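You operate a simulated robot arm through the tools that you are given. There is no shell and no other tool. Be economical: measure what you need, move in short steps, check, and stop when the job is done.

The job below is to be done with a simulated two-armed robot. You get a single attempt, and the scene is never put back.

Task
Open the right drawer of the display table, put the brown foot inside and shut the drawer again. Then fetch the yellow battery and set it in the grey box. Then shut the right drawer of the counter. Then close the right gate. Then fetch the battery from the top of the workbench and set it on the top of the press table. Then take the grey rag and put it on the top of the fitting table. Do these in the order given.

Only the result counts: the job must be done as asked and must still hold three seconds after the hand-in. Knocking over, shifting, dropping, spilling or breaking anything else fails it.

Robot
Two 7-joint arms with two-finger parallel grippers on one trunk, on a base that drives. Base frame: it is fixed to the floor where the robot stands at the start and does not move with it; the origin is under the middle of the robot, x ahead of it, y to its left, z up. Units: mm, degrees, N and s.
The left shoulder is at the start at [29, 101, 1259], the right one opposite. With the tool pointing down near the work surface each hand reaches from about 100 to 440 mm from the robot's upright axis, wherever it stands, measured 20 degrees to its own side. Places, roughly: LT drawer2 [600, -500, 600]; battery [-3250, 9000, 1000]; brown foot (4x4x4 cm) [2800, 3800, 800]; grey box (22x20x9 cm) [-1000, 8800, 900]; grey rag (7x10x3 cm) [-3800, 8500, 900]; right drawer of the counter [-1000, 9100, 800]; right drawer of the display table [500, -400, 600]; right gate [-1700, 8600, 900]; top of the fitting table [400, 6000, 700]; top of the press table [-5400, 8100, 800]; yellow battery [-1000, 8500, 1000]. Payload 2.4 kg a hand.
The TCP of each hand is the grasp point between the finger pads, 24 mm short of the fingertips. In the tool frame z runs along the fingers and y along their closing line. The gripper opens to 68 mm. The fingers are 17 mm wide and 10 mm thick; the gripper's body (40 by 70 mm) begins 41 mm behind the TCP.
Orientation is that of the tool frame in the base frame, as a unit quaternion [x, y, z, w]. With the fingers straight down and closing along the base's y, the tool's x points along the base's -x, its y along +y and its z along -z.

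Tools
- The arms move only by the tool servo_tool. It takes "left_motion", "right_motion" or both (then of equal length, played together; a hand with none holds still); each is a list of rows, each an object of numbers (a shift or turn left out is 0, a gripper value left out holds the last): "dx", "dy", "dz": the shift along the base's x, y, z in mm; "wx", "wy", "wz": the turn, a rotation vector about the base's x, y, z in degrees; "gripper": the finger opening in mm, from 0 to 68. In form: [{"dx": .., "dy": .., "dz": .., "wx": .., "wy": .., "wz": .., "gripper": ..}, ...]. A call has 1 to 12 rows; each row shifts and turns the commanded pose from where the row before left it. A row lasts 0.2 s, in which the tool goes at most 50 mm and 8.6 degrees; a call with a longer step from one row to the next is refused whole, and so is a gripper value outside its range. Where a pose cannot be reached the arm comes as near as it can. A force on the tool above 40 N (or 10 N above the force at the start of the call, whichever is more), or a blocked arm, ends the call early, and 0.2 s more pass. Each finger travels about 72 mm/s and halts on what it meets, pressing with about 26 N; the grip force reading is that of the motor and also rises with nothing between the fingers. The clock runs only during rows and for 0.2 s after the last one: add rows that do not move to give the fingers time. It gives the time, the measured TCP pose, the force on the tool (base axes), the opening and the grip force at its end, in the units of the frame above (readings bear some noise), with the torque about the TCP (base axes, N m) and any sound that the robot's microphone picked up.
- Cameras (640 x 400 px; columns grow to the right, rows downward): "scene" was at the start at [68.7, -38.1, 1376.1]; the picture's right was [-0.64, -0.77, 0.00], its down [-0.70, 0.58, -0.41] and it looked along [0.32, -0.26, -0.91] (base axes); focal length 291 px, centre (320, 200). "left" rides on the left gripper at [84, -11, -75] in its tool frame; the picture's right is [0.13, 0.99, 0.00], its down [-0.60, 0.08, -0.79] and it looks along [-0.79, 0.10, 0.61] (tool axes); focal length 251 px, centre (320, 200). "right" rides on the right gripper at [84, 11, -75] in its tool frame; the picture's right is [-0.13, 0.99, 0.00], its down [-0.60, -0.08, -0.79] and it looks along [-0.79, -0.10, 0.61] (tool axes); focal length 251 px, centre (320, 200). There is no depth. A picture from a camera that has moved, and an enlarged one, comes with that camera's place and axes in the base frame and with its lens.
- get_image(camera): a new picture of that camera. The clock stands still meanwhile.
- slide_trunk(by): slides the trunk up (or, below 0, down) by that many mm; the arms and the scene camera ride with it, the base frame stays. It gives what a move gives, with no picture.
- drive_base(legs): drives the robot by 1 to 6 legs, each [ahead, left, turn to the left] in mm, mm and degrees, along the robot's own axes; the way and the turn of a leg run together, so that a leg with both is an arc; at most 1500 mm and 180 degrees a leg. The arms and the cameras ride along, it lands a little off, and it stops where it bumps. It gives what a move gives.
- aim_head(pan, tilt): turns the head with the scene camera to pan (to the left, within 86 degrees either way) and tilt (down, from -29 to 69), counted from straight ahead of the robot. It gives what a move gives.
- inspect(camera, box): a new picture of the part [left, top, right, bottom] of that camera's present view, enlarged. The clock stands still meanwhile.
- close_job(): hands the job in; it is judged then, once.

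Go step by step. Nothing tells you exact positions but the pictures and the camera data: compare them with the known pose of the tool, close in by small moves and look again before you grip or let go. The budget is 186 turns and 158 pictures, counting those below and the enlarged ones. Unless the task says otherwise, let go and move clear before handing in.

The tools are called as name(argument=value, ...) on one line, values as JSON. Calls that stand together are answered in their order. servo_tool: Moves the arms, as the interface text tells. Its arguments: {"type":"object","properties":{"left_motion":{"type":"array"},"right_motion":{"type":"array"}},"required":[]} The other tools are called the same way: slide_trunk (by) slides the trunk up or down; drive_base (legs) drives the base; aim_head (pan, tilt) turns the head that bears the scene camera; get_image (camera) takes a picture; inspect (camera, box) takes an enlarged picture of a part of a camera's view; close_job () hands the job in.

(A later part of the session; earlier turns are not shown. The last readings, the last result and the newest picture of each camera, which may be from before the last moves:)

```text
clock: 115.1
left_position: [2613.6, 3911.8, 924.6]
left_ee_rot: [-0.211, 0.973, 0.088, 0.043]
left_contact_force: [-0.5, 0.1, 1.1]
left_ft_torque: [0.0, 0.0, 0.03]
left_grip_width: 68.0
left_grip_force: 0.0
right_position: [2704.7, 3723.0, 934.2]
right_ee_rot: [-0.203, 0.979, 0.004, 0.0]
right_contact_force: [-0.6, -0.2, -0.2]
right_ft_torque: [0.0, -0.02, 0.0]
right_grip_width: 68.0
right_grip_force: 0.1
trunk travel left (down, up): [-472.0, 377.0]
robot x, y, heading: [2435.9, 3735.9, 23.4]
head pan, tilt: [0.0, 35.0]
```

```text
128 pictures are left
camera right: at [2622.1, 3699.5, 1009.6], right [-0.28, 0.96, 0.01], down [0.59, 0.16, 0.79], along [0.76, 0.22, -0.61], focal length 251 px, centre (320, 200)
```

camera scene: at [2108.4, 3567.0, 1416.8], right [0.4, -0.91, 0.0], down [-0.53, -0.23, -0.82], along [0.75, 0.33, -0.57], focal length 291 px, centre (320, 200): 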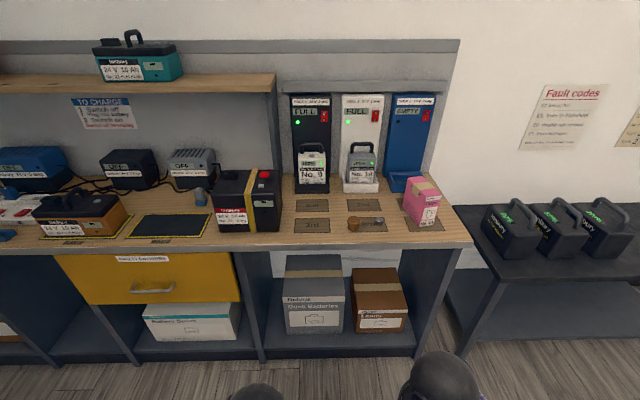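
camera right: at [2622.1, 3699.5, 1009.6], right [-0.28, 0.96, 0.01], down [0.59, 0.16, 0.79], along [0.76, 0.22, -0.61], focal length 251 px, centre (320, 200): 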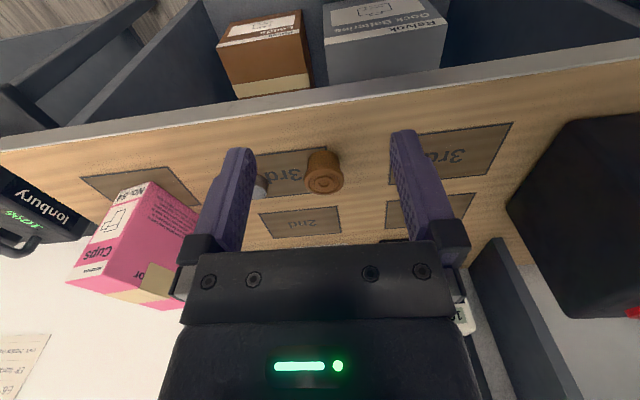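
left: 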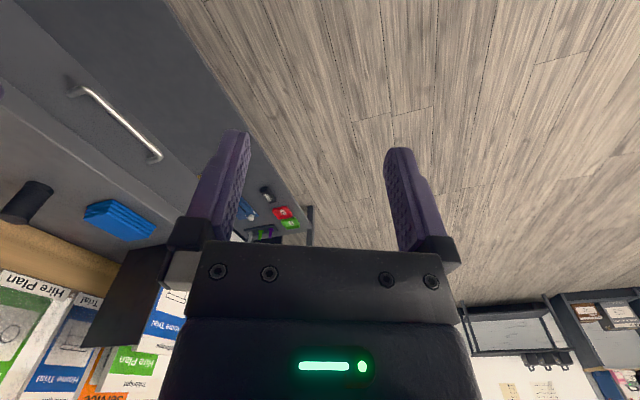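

Foot top now at about [2807,3759,837]. I move above it.

servo_tool(right_motion=[{"dx": 40, "dy": 14}, {"dx": 40, "dy": 14}, {"dx": 22, "dy": 9, "dz": -20}, {"dz": -30}])

get_image(camera="right")

```text
clock: 116.1
left_position: [2614.5, 3911.4, 925.0]
left_ee_rot: [-0.211, 0.972, 0.089, 0.042]
left_contact_force: [0.1, -0.2, -0.1]
left_ft_torque: [-0.03, -0.04, 0.04]
left_grip_width: 68.2
left_grip_force: 0.0
right_position: [2806.0, 3761.7, 882.8]
right_ee_rot: [-0.203, 0.979, 0.004, -0.001]
right_contact_force: [0.2, 0.2, -1.1]
right_ft_torque: [0.01, 0.02, 0.02]
right_grip_width: 67.9
right_grip_force: 0.0
trunk travel left (down, up): [-472.0, 377.0]
robot x, y, heading: [2434.9, 3736.6, 23.4]
head pan, tilt: [0.0, 35.0]
```

```text
127 pictures are left
camera right: at [2724.5, 3736.5, 959.0], right [-0.28, 0.96, 0.01], down [0.59, 0.16, 0.79], along [0.76, 0.22, -0.61], focal length 251 px, centre (320, 200)
```

right: 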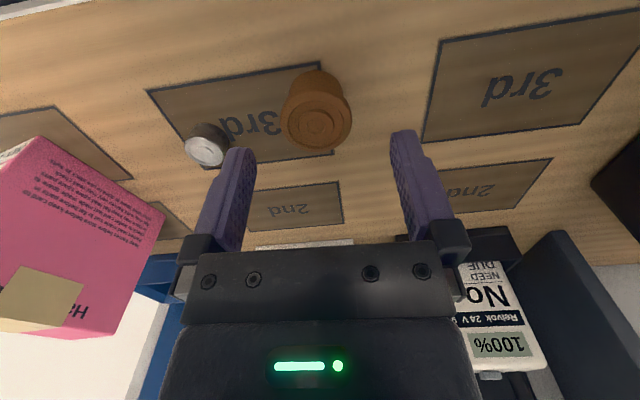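

Last time the grip was ~7 mm off the foot's axis. This time I centre on [2803,3758] and lower to 827.

servo_tool(right_motion=[{"dx": -4, "dy": -4, "dz": -30}, {"dz": -24}, {}])

get_image(camera="right")

```text
clock: 116.9
left_position: [2614.2, 3910.7, 924.9]
left_ee_rot: [-0.211, 0.973, 0.088, 0.043]
left_contact_force: [-1.0, 0.5, -0.2]
left_ft_torque: [-0.04, -0.01, 0.0]
left_grip_width: 67.8
left_grip_force: 0.2
right_position: [2801.0, 3756.2, 829.1]
right_ee_rot: [-0.205, 0.979, 0.003, 0.0]
right_contact_force: [0.3, -0.8, 0.6]
right_ft_torque: [-0.04, -0.02, -0.01]
right_grip_width: 67.8
right_grip_force: 0.1
trunk travel left (down, up): [-472.0, 377.0]
robot x, y, heading: [2435.0, 3738.7, 23.4]
head pan, tilt: [0.0, 35.0]
```

```text
126 pictures are left
camera right: at [2719.6, 3732.6, 905.2], right [-0.28, 0.96, 0.01], down [0.59, 0.16, 0.79], along [0.76, 0.23, -0.61], focal length 251 px, centre (320, 200)
```

right: 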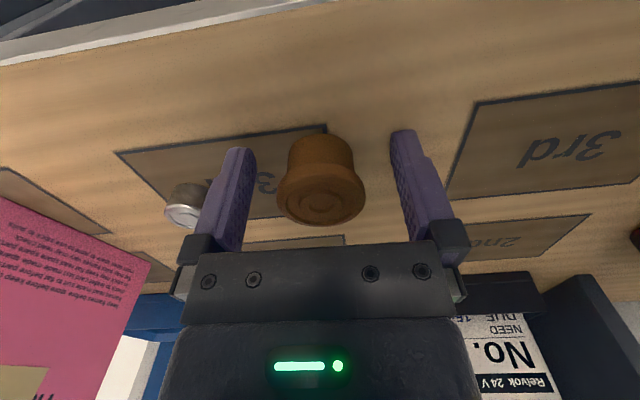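

The foot's top is right where the TCP axis projects. I close and lift slowly.

servo_tool(right_motion=[{"gripper": 10}, {}, {}, {}, {}])

servo_tool(right_motion=[{"dz": 5}, {"dz": 8}, {"dz": 12}, {"dz": 12}, {"dz": 12}])

get_image(camera="right")

```text
clock: 118.1
left_position: [2614.6, 3911.7, 925.6]
left_ee_rot: [-0.212, 0.972, 0.088, 0.043]
left_contact_force: [0.4, -0.4, -0.2]
left_ft_torque: [-0.01, 0.0, 0.02]
left_grip_width: 68.0
left_grip_force: 0.1
right_position: [2802.1, 3756.4, 829.4]
right_ee_rot: [-0.203, 0.979, 0.003, 0.0]
right_contact_force: [1.2, -0.1, 1.1]
right_ft_torque: [-0.01, -0.04, 0.01]
right_grip_width: 33.7
right_grip_force: 25.5
trunk travel left (down, up): [-472.0, 377.0]
robot x, y, heading: [2437.2, 3738.9, 23.6]
head pan, tilt: [0.0, 35.0]
```

```text
clock: 119.3
left_position: [2614.9, 3911.7, 924.1]
left_ee_rot: [-0.211, 0.973, 0.088, 0.042]
left_contact_force: [0.8, -0.8, 0.0]
left_ft_torque: [0.02, 0.01, -0.01]
left_grip_width: 68.0
left_grip_force: 0.1
right_position: [2801.3, 3756.0, 879.8]
right_ee_rot: [-0.204, 0.979, 0.005, 0.0]
right_contact_force: [-0.7, -0.7, -0.6]
right_ft_torque: [-0.02, -0.02, -0.04]
right_grip_width: 33.5
right_grip_force: 26.2
trunk travel left (down, up): [-472.0, 377.0]
robot x, y, heading: [2432.1, 3737.7, 23.4]
head pan, tilt: [0.0, 35.0]
```

```text
125 pictures are left
camera right: at [2719.6, 3732.4, 955.1], right [-0.28, 0.96, 0.01], down [0.59, 0.16, 0.79], along [0.76, 0.23, -0.61], focal length 251 px, centre (320, 200)
```

right: 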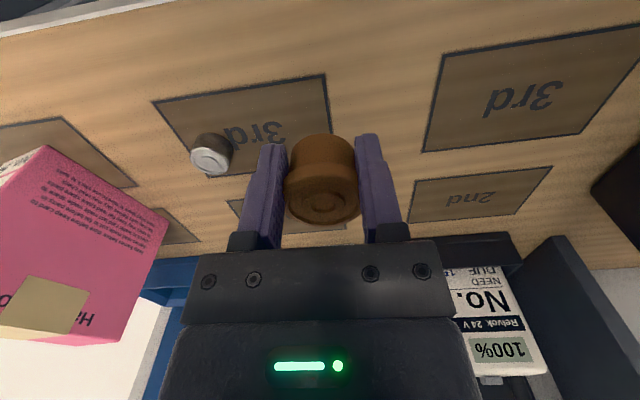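

Held and lifted. I raise further, retract gently, check the grip, then drive back.

servo_tool(right_motion=[{"dz": 15}, {"dz": 20}, {"dz": 20}, {"dx": -15, "dy": -7}, {"dx": -25, "dy": -11}, {"dx": -25, "dy": -11}, {"dx": -25, "dy": -11}, {"dx": -10, "dy": -4}])

drive_base(legs=[[-500, 0, 0], [-930, -693, 0]])

```text
clock: 121.1
left_position: [2614.6, 3911.0, 925.4]
left_ee_rot: [-0.211, 0.972, 0.088, 0.043]
left_contact_force: [-0.1, 0.0, -0.3]
left_ft_torque: [-0.02, 0.01, -0.02]
left_grip_width: 67.8
left_grip_force: 0.0
right_position: [2701.9, 3711.6, 934.2]
right_ee_rot: [-0.205, 0.979, 0.004, 0.0]
right_contact_force: [-0.3, -0.1, 0.2]
right_ft_torque: [0.02, -0.02, 0.02]
right_grip_width: 33.3
right_grip_force: 26.0
trunk travel left (down, up): [-472.0, 377.0]
robot x, y, heading: [2429.4, 3737.5, 23.5]
head pan, tilt: [0.0, 35.0]
```

```text
clock: 129.5
left_position: [1567.3, 2712.7, 925.4]
left_ee_rot: [-0.203, 0.974, 0.089, 0.043]
left_contact_force: [-0.2, -0.1, 0.1]
left_ft_torque: [0.02, 0.01, 0.03]
left_grip_width: 67.9
left_grip_force: 0.1
right_position: [1651.3, 2512.4, 935.0]
right_ee_rot: [-0.196, 0.98, 0.004, 0.001]
right_contact_force: [0.4, 0.5, -0.6]
right_ft_torque: [-0.01, 0.0, 0.01]
right_grip_width: 33.2
right_grip_force: 26.2
trunk travel left (down, up): [-472.0, 377.0]
robot x, y, heading: [1380.8, 2544.1, 22.5]
head pan, tilt: [0.0, 35.0]
```

Grip is steady. I turn and drive back toward the open drawer, stopping short to look.

drive_base(legs=[[0, 0, -87], [800, -961, 0], [648, -961, 0]])

aim_head(pan=-10, tilt=55)

get_image(camera="scene")

```text
clock: 145.0
left_position: [472.3, 232.7, 924.1]
left_ee_rot: [0.521, 0.848, 0.035, 0.092]
left_contact_force: [-0.1, -0.7, 0.4]
left_ft_torque: [-0.02, 0.01, -0.02]
left_grip_width: 68.1
left_grip_force: 0.1
right_position: [276.3, 138.1, 934.7]
right_ee_rot: [0.531, 0.847, 0.002, 0.003]
right_contact_force: [0.6, 0.5, 0.3]
right_ft_torque: [0.03, 0.03, -0.02]
right_grip_width: 32.0
right_grip_force: 26.0
trunk travel left (down, up): [-472.0, 377.0]
robot x, y, heading: [288.5, 409.8, -64.0]
head pan, tilt: [0.0, 35.0]
```

```text
clock: 145.8
left_position: [472.0, 233.0, 925.3]
left_ee_rot: [0.521, 0.848, 0.035, 0.092]
left_contact_force: [0.0, 0.4, 0.5]
left_ft_torque: [0.01, -0.01, -0.02]
left_grip_width: 67.9
left_grip_force: 0.0
right_position: [277.4, 138.5, 934.6]
right_ee_rot: [0.531, 0.847, 0.003, 0.002]
right_contact_force: [-0.5, -0.6, -0.6]
right_ft_torque: [0.0, -0.01, 0.01]
right_grip_width: 32.0
right_grip_force: 26.3
trunk travel left (down, up): [-472.0, 377.0]
robot x, y, heading: [290.8, 408.7, -64.3]
head pan, tilt: [-10.0, 55.0]
```

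```text
124 pictures are left
camera scene: at [320.7, 316.6, 1388.6], right [-0.96, -0.27, 0.0], down [-0.22, 0.79, -0.57], along [0.16, -0.55, -0.82], focal length 291 px, centre (320, 200)
```

scene: 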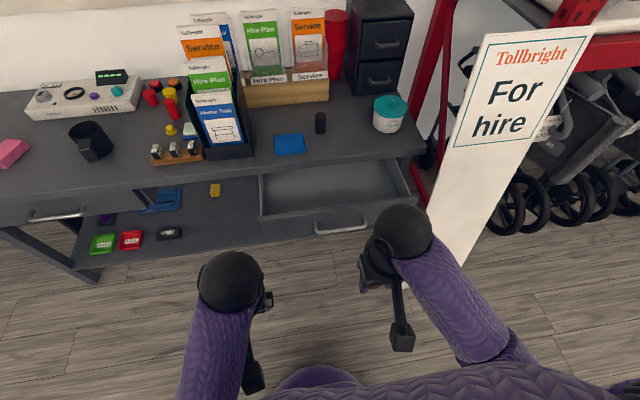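

The drawer is open as left; the drop point is about [418,-213]. I raise the left hand out of the way and drive in 240 mm.

servo_tool(left_motion=[{"dz": 40}, {"dz": 40}, {"dz": 40}, {"dz": 40}, {"dz": 40}])

drive_base(legs=[[240, 0, 0]])

servo_tool(right_motion=[{"dx": 13, "dy": -27}, {"dx": 13, "dy": -27}, {"dx": 13, "dy": -27}, {"dx": 6, "dy": -10}])

get_image(camera="scene")

get_image(camera="right")

```text
clock: 146.3
left_position: [524.8, 255.5, 955.6]
left_ee_rot: [0.521, 0.831, 0.113, 0.158]
left_contact_force: [0.4, 0.2, -0.1]
left_ft_torque: [-0.04, -0.01, -0.02]
left_grip_width: 68.2
left_grip_force: 0.1
left hand out of reach, approached as far as the arm can: row 2
right_position: [275.8, 137.1, 933.8]
right_ee_rot: [0.531, 0.847, 0.003, 0.003]
right_contact_force: [-0.7, -0.4, -0.6]
right_ft_torque: [0.0, 0.02, 0.0]
right_grip_width: 31.8
right_grip_force: 25.8
trunk travel left (down, up): [-472.0, 377.0]
robot x, y, heading: [292.4, 406.2, -64.1]
head pan, tilt: [-10.0, 55.0]
stopped in row 2 (left hand): the force on the tool passed its limit at 136 N (the readings are from after the stop); the commanded pose is now the measured one
```

```text
clock: 148.1
left_position: [630.5, 39.0, 955.2]
left_ee_rot: [0.52, 0.832, 0.113, 0.157]
left_contact_force: [0.2, -1.3, 0.2]
left_ft_torque: [0.01, 0.02, -0.03]
left_grip_width: 68.0
left_grip_force: 0.0
right_position: [382.4, -77.3, 934.0]
right_ee_rot: [0.531, 0.847, 0.004, 0.002]
right_contact_force: [-0.4, 0.4, -0.4]
right_ft_torque: [0.04, 0.02, -0.02]
right_grip_width: 31.4
right_grip_force: 26.2
trunk travel left (down, up): [-472.0, 377.0]
robot x, y, heading: [397.8, 191.3, -64.0]
head pan, tilt: [-10.0, 55.0]
```

```text
clock: 149.1
left_position: [630.0, 38.6, 953.8]
left_ee_rot: [0.521, 0.831, 0.113, 0.158]
left_contact_force: [0.2, 0.7, 0.1]
left_ft_torque: [0.03, -0.02, 0.04]
left_grip_width: 67.9
left_grip_force: 0.0
right_position: [427.2, -167.6, 934.2]
right_ee_rot: [0.53, 0.848, 0.003, 0.002]
right_contact_force: [0.0, 0.4, 0.5]
right_ft_torque: [0.02, 0.01, 0.0]
right_grip_width: 31.2
right_grip_force: 26.0
trunk travel left (down, up): [-472.0, 377.0]
robot x, y, heading: [395.7, 193.2, -64.0]
head pan, tilt: [-10.0, 55.0]
```

```text
123 pictures are left
camera scene: at [425.8, 100.8, 1388.6], right [-0.96, -0.28, 0.0], down [-0.23, 0.79, -0.57], along [0.16, -0.55, -0.82], focal length 291 px, centre (320, 200)
```

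scene: 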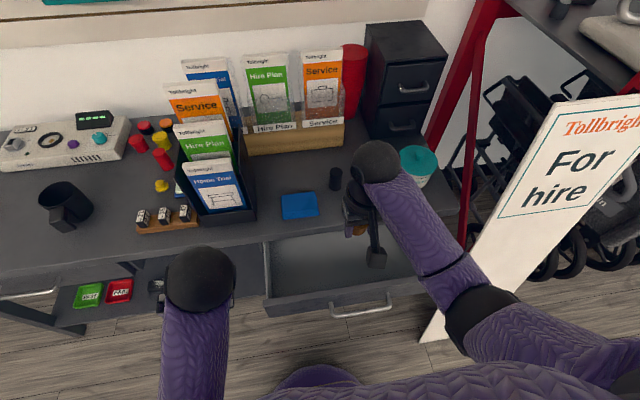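

```text
122 pictures are left
camera right: at [399.7, -88.0, 1010.0], right [0.95, 0.32, 0.01], down [0.19, -0.58, 0.79], along [0.26, -0.75, -0.61], focal length 251 px, centre (320, 200)
```

right: 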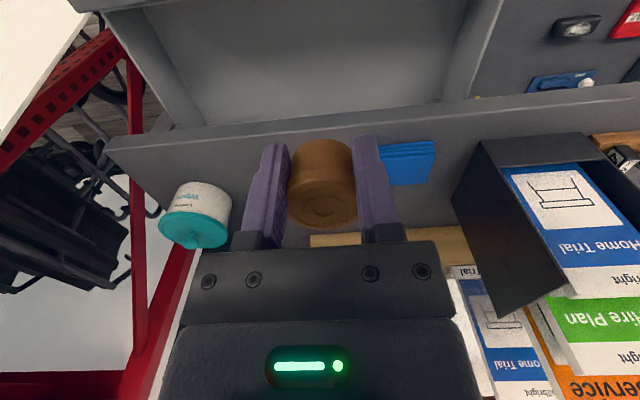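

The foot hangs on but its grip is creeping, so I proceed promptly: move over the drawer opening and lower the trunk.

servo_tool(right_motion=[{"dx": -5, "dy": -22}, {"dx": -4, "dy": -23}])

slide_trunk(by=-210)

get_image(camera="scene")

get_image(camera="right")

```text
clock: 149.7
left_position: [629.8, 39.4, 955.6]
left_ee_rot: [0.52, 0.832, 0.114, 0.158]
left_contact_force: [0.1, -0.2, 0.2]
left_ft_torque: [0.01, 0.0, 0.0]
left_grip_width: 68.3
left_grip_force: 0.0
right_position: [419.3, -213.9, 934.0]
right_ee_rot: [0.531, 0.848, 0.002, 0.002]
right_contact_force: [0.4, -0.2, 0.0]
right_ft_torque: [0.02, 0.06, 0.0]
right_grip_width: 31.1
right_grip_force: 26.0
trunk travel left (down, up): [-472.0, 377.0]
robot x, y, heading: [395.6, 186.5, -63.8]
head pan, tilt: [-10.0, 55.0]
```

```text
clock: 151.9
left_position: [660.5, 48.6, 747.5]
left_ee_rot: [0.523, 0.816, 0.155, 0.194]
left_contact_force: [0.5, 0.3, 0.2]
left_ft_torque: [-0.03, -0.01, 0.01]
left_grip_width: 68.2
left_grip_force: 0.1
right_position: [416.7, -213.5, 724.5]
right_ee_rot: [0.531, 0.847, 0.002, 0.003]
right_contact_force: [-0.6, -0.2, 0.8]
right_ft_torque: [0.01, -0.02, 0.03]
right_grip_width: 30.9
right_grip_force: 26.3
trunk travel left (down, up): [-262.0, 587.0]
robot x, y, heading: [395.7, 187.6, -63.7]
head pan, tilt: [-10.0, 55.0]
```

```text
121 pictures are left
camera scene: at [440.6, 70.5, 1176.8], right [-0.96, -0.28, 0.0], down [-0.23, 0.79, -0.57], along [0.16, -0.55, -0.82], focal length 291 px, centre (320, 200)
```

scene: 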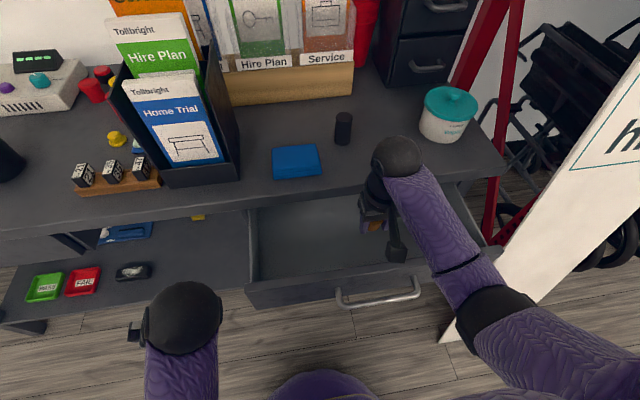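

```text
120 pictures are left
camera right: at [389.8, -133.3, 800.1], right [0.95, 0.32, 0.01], down [0.19, -0.58, 0.79], along [0.26, -0.75, -0.61], focal length 251 px, centre (320, 200)
```

right: 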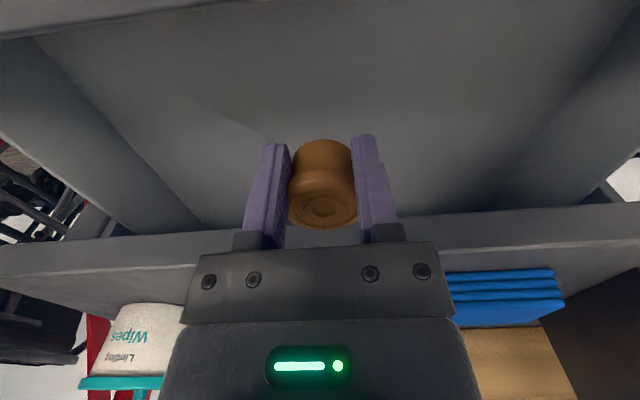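

Nicely within the drawer opening. I lower ~85 mm and look.

servo_tool(right_motion=[{"dz": -25}, {"dz": -25}, {"dz": -25}, {"dz": -10}])

get_image(camera="right")

inspect(camera="scene", box=[240, 130, 480, 310])

```text
clock: 152.9
left_position: [659.2, 52.1, 746.4]
left_ee_rot: [0.523, 0.815, 0.156, 0.192]
left_contact_force: [0.5, 0.0, -0.1]
left_ft_torque: [0.01, 0.0, 0.0]
left_grip_width: 68.2
left_grip_force: 0.0
right_position: [417.5, -213.5, 638.6]
right_ee_rot: [0.53, 0.848, 0.003, 0.003]
right_contact_force: [-0.2, -1.3, 0.0]
right_ft_torque: [0.04, 0.0, 0.02]
right_grip_width: 30.2
right_grip_force: 25.8
trunk travel left (down, up): [-262.0, 587.0]
robot x, y, heading: [395.4, 190.6, -63.8]
head pan, tilt: [-10.0, 55.0]
```

```text
119 pictures are left
camera right: at [389.7, -133.2, 714.6], right [0.95, 0.32, 0.01], down [0.19, -0.58, 0.79], along [0.26, -0.75, -0.61], focal length 251 px, centre (320, 200)
```

right: 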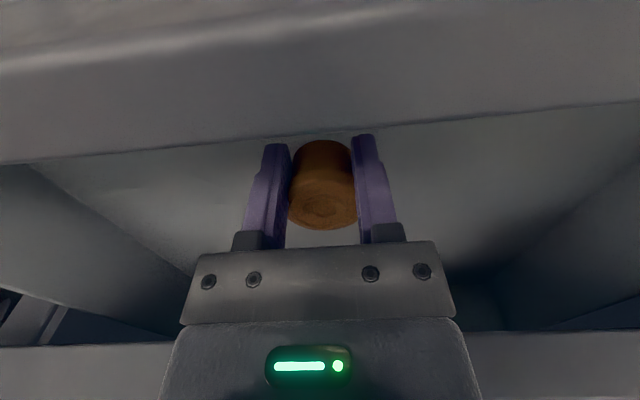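

```text
2.22 times, centred on (360, 220) of scene
camera zoom: at [440.6, 70.4, 1176.7], right [-0.96, -0.28, 0.0], down [-0.23, 0.79, -0.57], along [0.16, -0.55, -0.82], focal length 646 px, centre (231, 156)
```

zoom: 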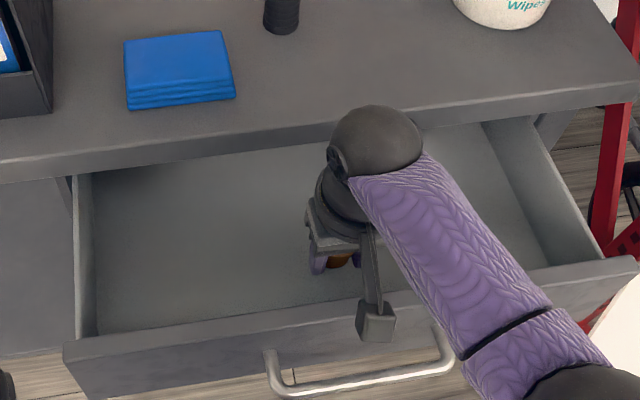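

Continue down slowly until the foot touches the drawer floor.

servo_tool(right_motion=[{"dz": -8}, {"dz": -8}, {"dz": -6}])

get_image(camera="right")

```text
clock: 153.7
left_position: [659.4, 51.6, 745.5]
left_ee_rot: [0.524, 0.815, 0.157, 0.192]
left_contact_force: [-0.6, 1.1, -0.6]
left_ft_torque: [0.01, 0.01, 0.0]
left_grip_width: 67.9
left_grip_force: 0.1
right_position: [417.9, -213.7, 617.2]
right_ee_rot: [0.529, 0.848, 0.003, 0.003]
right_contact_force: [-0.7, 0.6, 0.2]
right_ft_torque: [0.0, 0.01, 0.01]
right_grip_width: 30.2
right_grip_force: 26.0
trunk travel left (down, up): [-262.0, 587.0]
robot x, y, heading: [394.9, 191.1, -63.9]
head pan, tilt: [-10.0, 55.0]
```

```text
117 pictures are left
camera right: at [389.9, -133.2, 692.7], right [0.95, 0.32, 0.01], down [0.19, -0.58, 0.79], along [0.26, -0.75, -0.61], focal length 251 px, centre (320, 200)
```

right: 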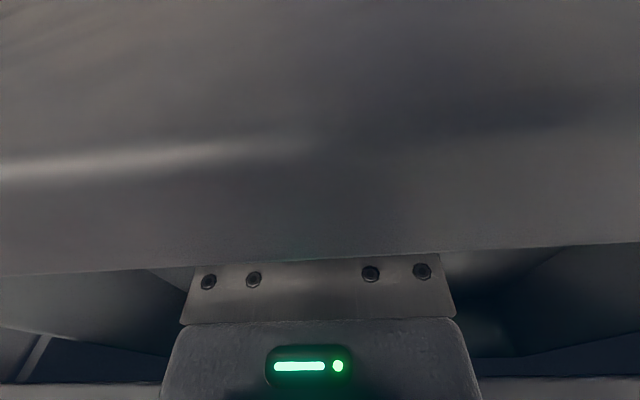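

The camera is about to meet the drawer's front rim, so I rise 30 mm, yaw the hand 90° so the camera lies along the drawer, and then continue.

servo_tool(right_motion=[{"dz": 30}, {"wz": 8.3}, {"wz": 8.3}, {"wz": 8.3}, {"wz": 8.3}, {"wz": 8.3}, {"wz": 8.3}, {"wz": 8.3}, {"wz": 8.3}, {"wz": 8.3}, {"wz": 8.3}, {"wz": 7}])

servo_tool(right_motion=[{"dz": -10}, {"dz": -10}, {"dz": -10}, {"dz": -8}])

get_image(camera="right")

```text
clock: 156.3
left_position: [659.3, 52.4, 744.0]
left_ee_rot: [0.526, 0.814, 0.159, 0.188]
left_contact_force: [0.6, -0.7, 0.0]
left_ft_torque: [0.02, -0.05, -0.01]
left_grip_width: 68.0
left_grip_force: 0.2
right_position: [417.2, -213.7, 646.8]
right_ee_rot: [-0.226, 0.974, 0.004, 0.0]
right_contact_force: [0.1, 0.4, -0.8]
right_ft_torque: [0.0, 0.0, 0.02]
right_grip_width: 29.6
right_grip_force: 25.8
trunk travel left (down, up): [-262.0, 587.0]
robot x, y, heading: [394.5, 189.5, -64.2]
head pan, tilt: [-10.0, 55.0]
```

```text
clock: 157.3
left_position: [658.7, 52.1, 745.1]
left_ee_rot: [0.527, 0.813, 0.159, 0.188]
left_contact_force: [0.4, -0.2, 0.3]
left_ft_torque: [0.0, 0.06, 0.01]
left_grip_width: 68.1
left_grip_force: 0.0
right_position: [418.0, -215.4, 609.3]
right_ee_rot: [-0.225, 0.974, 0.004, 0.0]
right_contact_force: [0.6, 0.1, -0.7]
right_ft_torque: [0.01, 0.04, 0.03]
right_grip_width: 29.6
right_grip_force: 26.1
trunk travel left (down, up): [-262.0, 587.0]
robot x, y, heading: [394.3, 190.7, -63.9]
head pan, tilt: [-10.0, 55.0]
```

```text
116 pictures are left
camera right: at [337.4, -241.4, 684.7], right [-0.32, 0.95, 0.01], down [0.58, 0.19, 0.79], along [0.75, 0.26, -0.61], focal length 251 px, centre (320, 200)
```

right: 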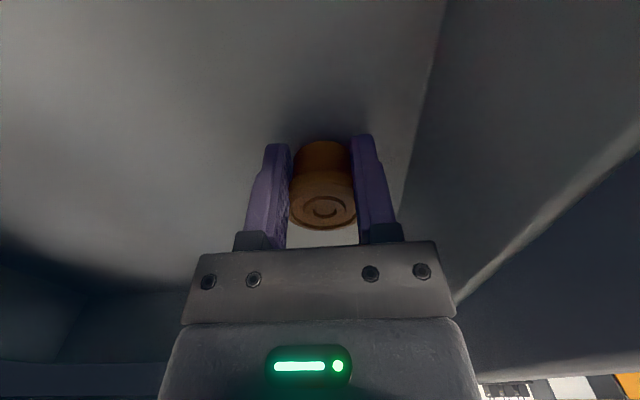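

Room is fine now. I lower further, in small steps.

servo_tool(right_motion=[{"dz": -6}, {"dz": -6}, {"dz": -6}, {}])

get_image(camera="right")

```text
clock: 158.0
left_position: [659.3, 55.1, 745.4]
left_ee_rot: [0.526, 0.814, 0.16, 0.188]
left_contact_force: [-0.9, -0.1, -0.6]
left_ft_torque: [0.0, 0.0, 0.01]
left_grip_width: 67.8
left_grip_force: 0.0
right_position: [419.0, -217.4, 599.3]
right_ee_rot: [-0.224, 0.975, -0.002, 0.001]
right_contact_force: [0.8, -2.9, 23.5]
right_ft_torque: [0.11, 0.14, 0.18]
right_grip_width: 8.6
right_grip_force: 0.0
trunk travel left (down, up): [-262.0, 587.0]
robot x, y, heading: [394.5, 192.7, -64.3]
head pan, tilt: [-10.0, 55.0]
stopped in row 3 (right hand): the force on the tool passed its limit at 48 N (the readings are from after the stop); the commanded pose is now the measured one
```

```text
115 pictures are left
camera right: at [337.8, -243.8, 675.5], right [-0.32, 0.95, 0.0], down [0.58, 0.2, 0.79], along [0.75, 0.25, -0.61], focal length 251 px, centre (320, 200)
```

right: 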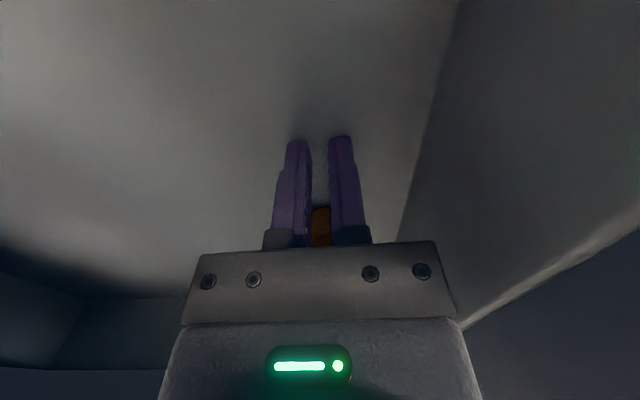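

The foot popped free and sits in the drawer just beyond the fingers. I raise the hand and look.

servo_tool(right_motion=[{"dz": 15}, {"dz": 25}, {"dz": 40}, {"dz": 40}, {"dz": 40}])

get_image(camera="right")

get_image(camera="scene")

```text
clock: 159.2
left_position: [659.4, 52.8, 745.8]
left_ee_rot: [0.526, 0.814, 0.16, 0.189]
left_contact_force: [-0.3, 0.0, 0.0]
left_ft_torque: [0.01, 0.02, -0.01]
left_grip_width: 67.9
left_grip_force: 0.0
right_position: [416.0, -216.1, 758.1]
right_ee_rot: [-0.224, 0.975, 0.001, 0.0]
right_contact_force: [-0.8, 0.6, -0.5]
right_ft_torque: [0.01, 0.01, 0.01]
right_grip_width: 9.9
right_grip_force: 0.0
trunk travel left (down, up): [-262.0, 587.0]
robot x, y, heading: [395.4, 189.3, -63.9]
head pan, tilt: [-10.0, 55.0]
```

```text
114 pictures are left
camera right: at [335.5, -242.2, 834.5], right [-0.32, 0.95, 0.0], down [0.58, 0.19, 0.79], along [0.75, 0.25, -0.61], focal length 251 px, centre (320, 200)
```

right: 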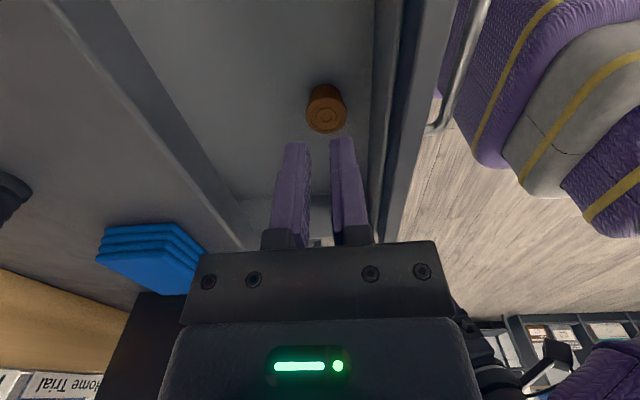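

```text
113 pictures are left
camera scene: at [440.5, 70.3, 1176.7], right [-0.96, -0.28, 0.0], down [-0.23, 0.79, -0.57], along [0.16, -0.55, -0.82], focal length 291 px, centre (320, 200)
```

scene: 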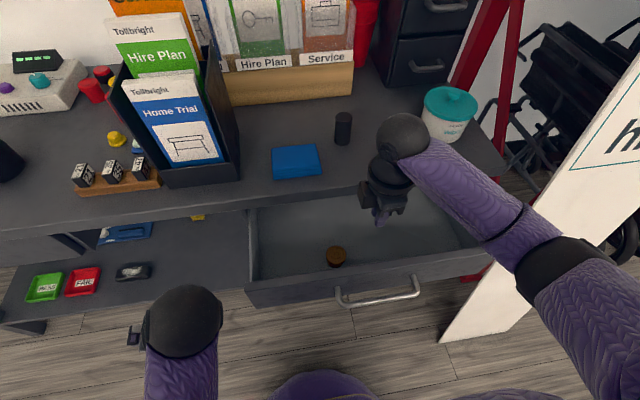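

The foot stands inside the drawer. Now I bring the right hand out in front of the handle to push it shut: yaw back, retract, back the base 60 mm, then lower.

servo_tool(right_motion=[{"wz": -8.3, "gripper": 0}, {"wz": -8.3}, {"wz": -8.3}, {"wz": -8.3}, {"wz": -8.3}, {"wz": -8.3}, {"wz": -8.3}, {"wz": -8.3}, {"wz": -8.3}, {"wz": -8.3}, {"wz": -7}])

servo_tool(right_motion=[{"dx": -14, "dy": 29}, {"dx": -14, "dy": 29}, {"dx": -14, "dy": 29}, {"dx": -15, "dy": 30}])

drive_base(legs=[[-65, 0, 0]])

get_image(camera="scene")

```text
clock: 161.6
left_position: [659.4, 53.1, 743.7]
left_ee_rot: [0.526, 0.813, 0.162, 0.19]
left_contact_force: [0.2, 0.7, -0.3]
left_ft_torque: [0.0, -0.02, 0.01]
left_grip_width: 68.1
left_grip_force: 0.0
right_position: [417.5, -216.6, 758.0]
right_ee_rot: [0.532, 0.847, 0.001, 0.001]
right_contact_force: [0.1, -0.3, 0.4]
right_ft_torque: [-0.03, 0.02, 0.0]
right_grip_width: 0.0
right_grip_force: 23.8
trunk travel left (down, up): [-262.0, 587.0]
robot x, y, heading: [397.9, 189.9, -63.7]
head pan, tilt: [-10.0, 55.0]
```

```text
clock: 162.6
left_position: [658.9, 54.0, 745.8]
left_ee_rot: [0.526, 0.813, 0.161, 0.19]
left_contact_force: [-0.5, -0.6, 0.3]
left_ft_torque: [-0.02, -0.01, 0.02]
left_grip_width: 67.7
left_grip_force: 0.1
right_position: [360.9, -98.2, 757.5]
right_ee_rot: [0.53, 0.848, 0.0, 0.001]
right_contact_force: [0.6, -0.5, -0.4]
right_ft_torque: [0.02, 0.02, -0.02]
right_grip_width: 0.0
right_grip_force: 23.4
trunk travel left (down, up): [-262.0, 587.0]
robot x, y, heading: [398.3, 188.0, -64.0]
head pan, tilt: [-10.0, 55.0]
```

```text
clock: 163.6
left_position: [630.6, 111.5, 745.1]
left_ee_rot: [0.526, 0.813, 0.161, 0.19]
left_contact_force: [0.6, 0.1, -0.1]
left_ft_torque: [-0.01, -0.02, 0.02]
left_grip_width: 67.7
left_grip_force: 0.1
right_position: [331.9, -40.0, 758.1]
right_ee_rot: [0.531, 0.847, 0.001, 0.001]
right_contact_force: [0.1, -0.2, 0.5]
right_ft_torque: [-0.04, 0.01, 0.02]
right_grip_width: 0.3
right_grip_force: 23.6
trunk travel left (down, up): [-262.0, 587.0]
robot x, y, heading: [372.3, 249.7, -64.0]
head pan, tilt: [-10.0, 55.0]
```

```text
112 pictures are left
camera scene: at [412.0, 129.0, 1176.7], right [-0.96, -0.28, 0.0], down [-0.23, 0.79, -0.57], along [0.16, -0.55, -0.82], focal length 291 px, centre (320, 200)
```

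scene: 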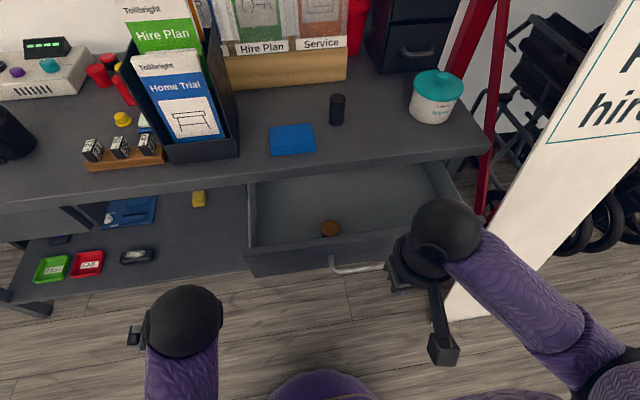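

The hand is straight in front of the handle. I lower to handle height, then push forward.

servo_tool(right_motion=[{"dz": -45}, {"dz": -45}, {"dz": -36}, {}])

servo_tool(right_motion=[{"dx": 9, "dy": -18}, {"dx": 9, "dy": -18}, {"dx": 9, "dy": -18}, {"dx": 9, "dy": -18}, {"dx": 7, "dy": -14}, {"dx": 7, "dy": -14}, {"dx": 7, "dy": -14}])

get_image(camera="scene")

```text
clock: 164.6
left_position: [630.9, 113.0, 744.8]
left_ee_rot: [0.525, 0.813, 0.162, 0.19]
left_contact_force: [-0.4, 0.3, 0.6]
left_ft_torque: [0.0, -0.02, 0.01]
left_grip_width: 68.2
left_grip_force: 0.0
right_position: [331.1, -41.5, 632.1]
right_ee_rot: [0.53, 0.848, 0.001, 0.002]
right_contact_force: [1.2, -0.3, 0.2]
right_ft_torque: [-0.02, 0.0, -0.03]
right_grip_width: 0.0
right_grip_force: 23.3
trunk travel left (down, up): [-262.0, 587.0]
robot x, y, heading: [365.8, 248.0, -63.9]
head pan, tilt: [-10.0, 55.0]
```

```text
clock: 166.2
left_position: [630.3, 111.5, 744.4]
left_ee_rot: [0.526, 0.813, 0.162, 0.19]
left_contact_force: [0.3, -0.5, -0.3]
left_ft_torque: [-0.01, -0.01, 0.01]
left_grip_width: 68.0
left_grip_force: 0.0
right_position: [390.0, -155.3, 632.9]
right_ee_rot: [0.531, 0.848, 0.0, 0.001]
right_contact_force: [0.2, 0.5, -0.5]
right_ft_torque: [0.04, 0.01, -0.02]
right_grip_width: 0.1
right_grip_force: 24.2
trunk travel left (down, up): [-262.0, 587.0]
robot x, y, heading: [365.9, 246.6, -64.0]
head pan, tilt: [-10.0, 55.0]
```

```text
111 pictures are left
camera scene: at [411.9, 129.1, 1176.7], right [-0.96, -0.28, 0.0], down [-0.23, 0.79, -0.57], along [0.16, -0.55, -0.82], focal length 291 px, centre (320, 200)
```

scene: 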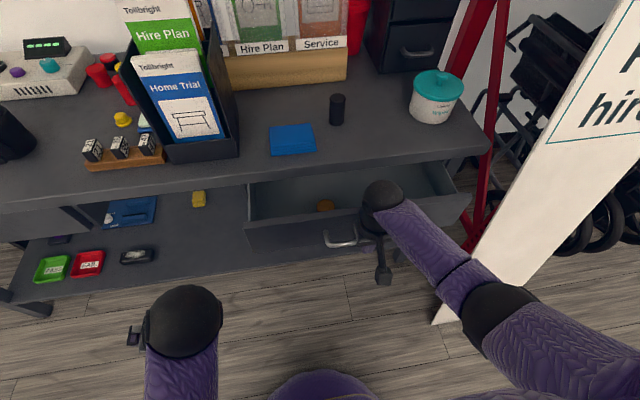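

It slides in well. I drive the base forward 75 mm (the hand pushes along), then finish with the arm.

drive_base(legs=[[75, 0, 0]])

servo_tool(right_motion=[{"dx": 6, "dy": -12}, {"dx": 6, "dy": -12}, {"dx": 5, "dy": -10}, {"dx": 4, "dy": -8}, {"dx": 4, "dy": -8}, {"dx": 4, "dy": -8}])

get_image(camera="scene")

```text
clock: 167.2
left_position: [663.0, 46.0, 744.6]
left_ee_rot: [0.527, 0.813, 0.161, 0.189]
left_contact_force: [0.4, 0.6, 0.7]
left_ft_torque: [0.0, 0.0, 0.01]
left_grip_width: 68.3
left_grip_force: 0.0
right_position: [421.8, -222.8, 632.5]
right_ee_rot: [0.531, 0.847, 0.0, 0.001]
right_contact_force: [-0.3, 0.2, -0.1]
right_ft_torque: [-0.03, -0.02, -0.02]
right_grip_width: 0.1
right_grip_force: 23.6
trunk travel left (down, up): [-262.0, 587.0]
robot x, y, heading: [402.1, 180.8, -64.1]
head pan, tilt: [-10.0, 55.0]
```

```text
clock: 168.3
left_position: [662.6, 47.4, 746.1]
left_ee_rot: [0.526, 0.813, 0.16, 0.191]
left_contact_force: [0.3, -0.1, 0.2]
left_ft_torque: [-0.02, -0.01, 0.0]
left_grip_width: 67.8
left_grip_force: 0.1
right_position: [440.8, -258.0, 630.6]
right_ee_rot: [0.532, 0.846, 0.003, -0.005]
right_contact_force: [-9.9, 28.5, 14.8]
right_ft_torque: [-2.84, -0.8, -0.33]
right_grip_width: 0.0
right_grip_force: 23.8
trunk travel left (down, up): [-262.0, 587.0]
robot x, y, heading: [399.2, 181.8, -64.6]
head pan, tilt: [-10.0, 55.0]
stopped in row 5 (right hand): the force on the tool passed its limit at 51 N (the readings are from after the stop); the commanded pose is now the measured one
```

```text
110 pictures are left
camera scene: at [443.2, 66.3, 1177.4], right [-0.96, -0.27, 0.0], down [-0.22, 0.79, -0.58], along [0.16, -0.55, -0.82], focal length 291 px, centre (320, 200)
```

scene: 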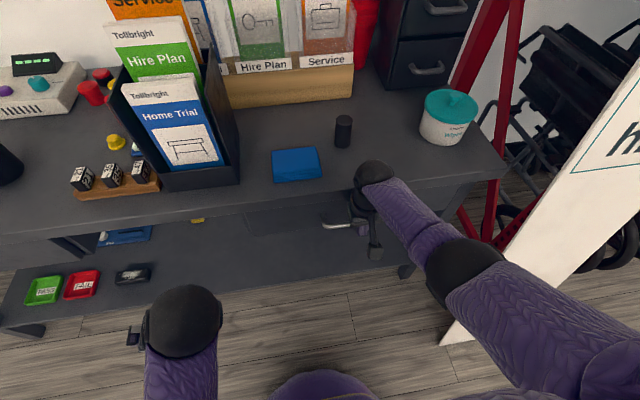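

It has hit a stop, apparently shut. I back off and check.

servo_tool(right_motion=[{"dx": -9, "dy": 18}, {"dx": -13, "dy": 26}, {"dx": -13, "dy": 26}])

drive_base(legs=[[-250, 0, 0]])

get_image(camera="scene")

```text
clock: 169.1
left_position: [662.6, 44.4, 744.2]
left_ee_rot: [0.527, 0.813, 0.162, 0.19]
left_contact_force: [0.5, 0.2, 0.6]
left_ft_torque: [0.01, 0.02, -0.03]
left_grip_width: 67.8
left_grip_force: 0.1
right_position: [406.7, -192.4, 629.5]
right_ee_rot: [0.531, 0.847, 0.004, -0.004]
right_contact_force: [-0.5, 0.4, 0.2]
right_ft_torque: [0.02, -0.03, -0.01]
right_grip_width: 0.0
right_grip_force: 23.7
trunk travel left (down, up): [-262.0, 587.0]
robot x, y, heading: [398.0, 182.9, -64.1]
head pan, tilt: [-10.0, 55.0]
```

```text
clock: 170.9
left_position: [553.6, 269.9, 744.7]
left_ee_rot: [0.527, 0.813, 0.161, 0.19]
left_contact_force: [-0.2, -0.7, 1.0]
left_ft_torque: [0.01, 0.02, -0.01]
left_grip_width: 68.2
left_grip_force: 0.1
right_position: [297.7, 32.4, 630.0]
right_ee_rot: [0.532, 0.847, 0.004, -0.004]
right_contact_force: [0.6, -0.2, -0.3]
right_ft_torque: [-0.03, -0.02, 0.05]
right_grip_width: 0.0
right_grip_force: 23.9
trunk travel left (down, up): [-262.0, 587.0]
robot x, y, heading: [288.1, 404.4, -64.1]
head pan, tilt: [-10.0, 55.0]
```

```text
109 pictures are left
camera scene: at [335.5, 286.5, 1176.7], right [-0.96, -0.27, 0.0], down [-0.22, 0.79, -0.57], along [0.16, -0.55, -0.82], focal length 291 px, centre (320, 200)
```

scene: 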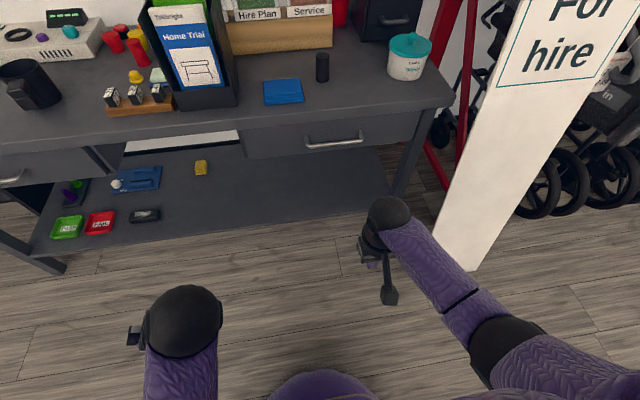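

Drawer shut with the foot inside. Next I raise the trunk, tidy the arms, and turn toward the far counter to survey the route.

slide_trunk(by=210)

servo_tool(right_motion=[{"dz": 40, "gripper": 68}, {"dz": 40, "dx": -9, "dy": 18}, {"dx": -18, "dy": 37}, {"dx": -18, "dy": 37}])

drive_base(legs=[[-150, 0, 0], [0, 0, 159]])

aim_head(pan=0, tilt=15)

get_image(camera="scene")

```text
clock: 173.2
left_position: [581.8, 283.2, 957.1]
left_ee_rot: [0.533, 0.79, 0.209, 0.219]
left_contact_force: [-0.3, 0.1, 0.2]
left_ft_torque: [0.01, 0.0, 0.02]
left_grip_width: 67.9
left_grip_force: 0.0
right_position: [297.3, 32.3, 839.8]
right_ee_rot: [0.532, 0.846, 0.004, -0.006]
right_contact_force: [0.4, 0.1, 0.5]
right_ft_torque: [0.01, 0.0, -0.02]
right_grip_width: 0.3
right_grip_force: 23.9
trunk travel left (down, up): [-472.0, 377.0]
robot x, y, heading: [293.0, 407.0, -64.3]
head pan, tilt: [-10.0, 55.0]
```

```text
clock: 174.2
left_position: [582.0, 282.8, 958.4]
left_ee_rot: [0.532, 0.791, 0.208, 0.221]
left_contact_force: [0.0, -0.1, 0.0]
left_ft_torque: [0.0, -0.01, 0.02]
left_grip_width: 68.2
left_grip_force: 0.0
right_position: [250.5, 124.5, 920.0]
right_ee_rot: [0.532, 0.847, 0.004, -0.005]
right_contact_force: [-0.2, 0.3, -0.4]
right_ft_torque: [-0.02, -0.04, 0.02]
right_grip_width: 68.1
right_grip_force: 0.1
trunk travel left (down, up): [-472.0, 377.0]
robot x, y, heading: [289.7, 405.7, -64.1]
head pan, tilt: [-10.0, 55.0]
```

```text
clock: 182.1
left_position: [2.1, 765.4, 959.3]
left_ee_rot: [0.677, -0.671, -0.255, 0.163]
left_contact_force: [-0.5, 0.9, 0.3]
left_ft_torque: [0.0, 0.0, -0.03]
left_grip_width: 67.9
left_grip_force: 0.1
right_position: [367.8, 789.4, 920.5]
right_ee_rot: [0.73, -0.683, 0.003, 0.005]
right_contact_force: [0.4, -0.6, 0.6]
right_ft_torque: [-0.01, 0.01, 0.02]
right_grip_width: 67.9
right_grip_force: 0.0
trunk travel left (down, up): [-472.0, 377.0]
robot x, y, heading: [228.2, 540.9, 94.2]
head pan, tilt: [-10.0, 55.0]
```

```text
clock: 183.1
left_position: [1.5, 764.6, 958.0]
left_ee_rot: [0.676, -0.671, -0.257, 0.164]
left_contact_force: [0.2, -0.2, 0.3]
left_ft_torque: [0.02, 0.01, 0.01]
left_grip_width: 67.8
left_grip_force: 0.1
right_position: [368.3, 788.2, 919.9]
right_ee_rot: [0.73, -0.683, 0.004, 0.005]
right_contact_force: [-0.9, 0.4, -0.4]
right_ft_torque: [-0.02, -0.01, 0.01]
right_grip_width: 68.3
right_grip_force: 0.1
trunk travel left (down, up): [-472.0, 377.0]
robot x, y, heading: [226.5, 541.6, 94.2]
head pan, tilt: [0.0, 15.0]
```

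```text
108 pictures are left
camera scene: at [218.4, 656.5, 1448.7], right [1.0, 0.07, 0.0], down [0.02, -0.26, -0.97], along [-0.07, 0.96, -0.26], focal length 291 px, centre (320, 200)
```

scene: 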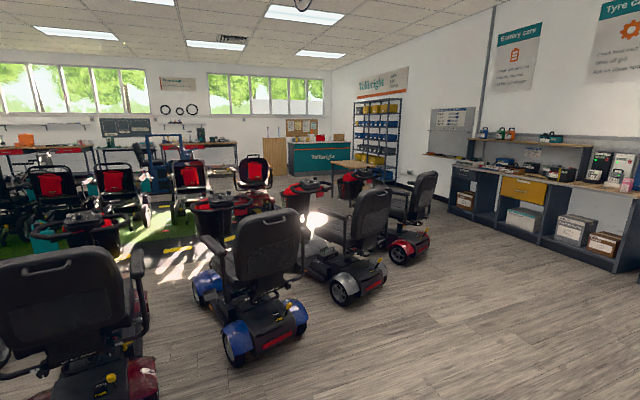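

The route: corridor between the scooters and the right bench toward the teal counter. First I straighten the left arm.

servo_tool(left_motion=[{"dx": 17, "dy": 4, "dz": -7, "wx": -1.3, "wy": -7, "wz": 0.66}, {"dx": 17, "dy": 4, "dz": -7, "wx": -1.3, "wy": -7, "wz": 0.66}, {"dx": 17, "dy": 4, "dz": -7, "wx": -1.3, "wy": -7, "wz": 0.66}, {"dx": 17, "dy": 4, "dz": -7, "wx": -1.3, "wy": -7, "wz": 0.66}, {"dx": 17, "dy": 4, "dz": -7, "wx": -1.3, "wy": -7, "wz": 0.66}])

drive_base(legs=[[0, 0, 19.3], [706, -933, 0], [706, -933, 0], [706, -933, 0]])

get_image(camera="scene")

```text
clock: 184.0
left_position: [9.9, 770.9, 936.5]
left_ee_rot: [0.698, -0.691, -0.143, 0.12]
left_contact_force: [-0.3, -0.2, 0.3]
left_ft_torque: [0.02, -0.01, 0.02]
left_grip_width: 68.1
left_grip_force: 0.0
right_position: [368.3, 789.6, 919.5]
right_ee_rot: [0.731, -0.683, 0.004, 0.005]
right_contact_force: [-0.2, -0.9, -0.9]
right_ft_torque: [0.01, -0.04, 0.01]
right_grip_width: 68.2
right_grip_force: 0.1
trunk travel left (down, up): [-472.0, 377.0]
robot x, y, heading: [228.6, 542.0, 93.9]
head pan, tilt: [0.0, 15.0]
stopped in row 4 (left hand): the arm was blocked; the commanded pose is now the measured one
```

```text
clock: 202.0
left_position: [1699.4, 3717.6, 936.1]
left_ee_rot: [0.8, -0.57, -0.122, 0.141]
left_contact_force: [-0.4, 0.3, 0.1]
left_ft_torque: [0.0, 0.02, 0.01]
left_grip_width: 67.9
left_grip_force: 0.0
right_position: [2032.8, 3849.2, 920.1]
right_ee_rot: [0.831, -0.556, 0.005, 0.004]
right_contact_force: [0.3, 0.4, 1.1]
right_ft_torque: [0.04, 0.0, -0.02]
right_grip_width: 67.7
right_grip_force: 0.0
trunk travel left (down, up): [-472.0, 377.0]
robot x, y, heading: [1977.5, 3569.2, 112.3]
head pan, tilt: [0.0, 15.0]
```

```text
107 pictures are left
camera scene: at [1933.0, 3675.7, 1448.8], right [0.92, 0.38, 0.0], down [0.1, -0.24, -0.97], along [-0.37, 0.89, -0.26], focal length 291 px, centre (320, 200)
```

scene: 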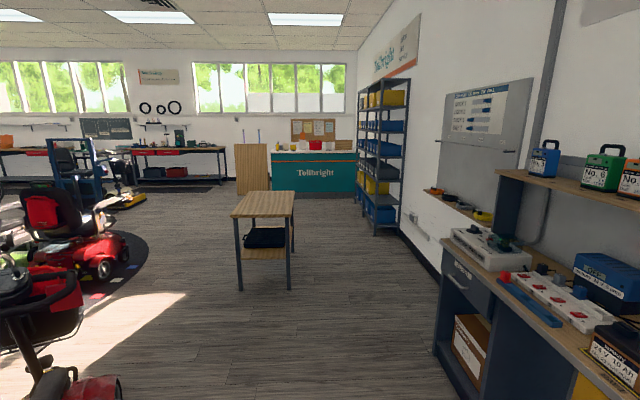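

Clear corridor on the right of the wooden fitting table. I drive down it toward the counter.

drive_base(legs=[[1400, -200, 0], [1200, 0, 0], [1200, 0, 0]])

aim_head(pan=20, tilt=15)

get_image(camera="scene")

```text
clock: 220.4
left_position: [435.7, 7303.2, 935.6]
left_ee_rot: [0.802, -0.567, -0.122, 0.142]
left_contact_force: [0.4, -0.5, 0.7]
left_ft_torque: [-0.02, -0.03, 0.03]
left_grip_width: 68.2
left_grip_force: 0.1
right_position: [767.9, 7436.9, 920.5]
right_ee_rot: [0.833, -0.554, 0.004, 0.004]
right_contact_force: [0.1, 0.5, -0.1]
right_ft_torque: [-0.02, 0.01, 0.0]
right_grip_width: 67.8
right_grip_force: 0.1
trunk travel left (down, up): [-472.0, 377.0]
robot x, y, heading: [714.3, 7155.6, 112.7]
head pan, tilt: [0.0, 15.0]
```

```text
clock: 221.3
left_position: [436.2, 7303.2, 934.9]
left_ee_rot: [0.802, -0.567, -0.122, 0.141]
left_contact_force: [0.1, 0.0, -0.8]
left_ft_torque: [-0.02, 0.01, 0.01]
left_grip_width: 68.0
left_grip_force: 0.1
right_position: [767.2, 7436.4, 921.2]
right_ee_rot: [0.832, -0.554, 0.005, 0.004]
right_contact_force: [-0.9, 0.2, 0.2]
right_ft_torque: [0.02, 0.03, 0.02]
right_grip_width: 67.9
right_grip_force: 0.1
trunk travel left (down, up): [-472.0, 377.0]
robot x, y, heading: [713.7, 7154.7, 112.9]
head pan, tilt: [20.0, 15.0]
```

```text
106 pictures are left
camera scene: at [641.6, 7244.6, 1448.8], right [0.73, 0.68, 0.0], down [0.18, -0.19, -0.97], along [-0.66, 0.71, -0.26], focal length 291 px, centre (320, 200)
```

scene: 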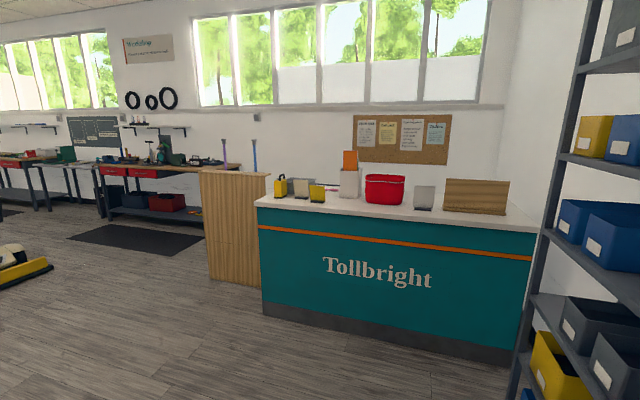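

The counter is near; I zoom on its top and on the wooden gate.

inspect(camera="scene", box=[180, 120, 420, 270])

```text
2.67 times, centred on (300, 195) of scene
camera zoom: at [641.6, 7244.6, 1448.8], right [0.73, 0.68, 0.0], down [0.18, -0.19, -0.97], along [-0.66, 0.71, -0.26], focal length 776 px, centre (373, 213)
```

zoom: 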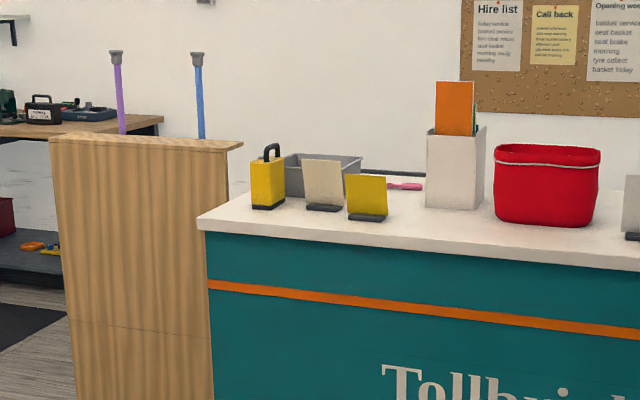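

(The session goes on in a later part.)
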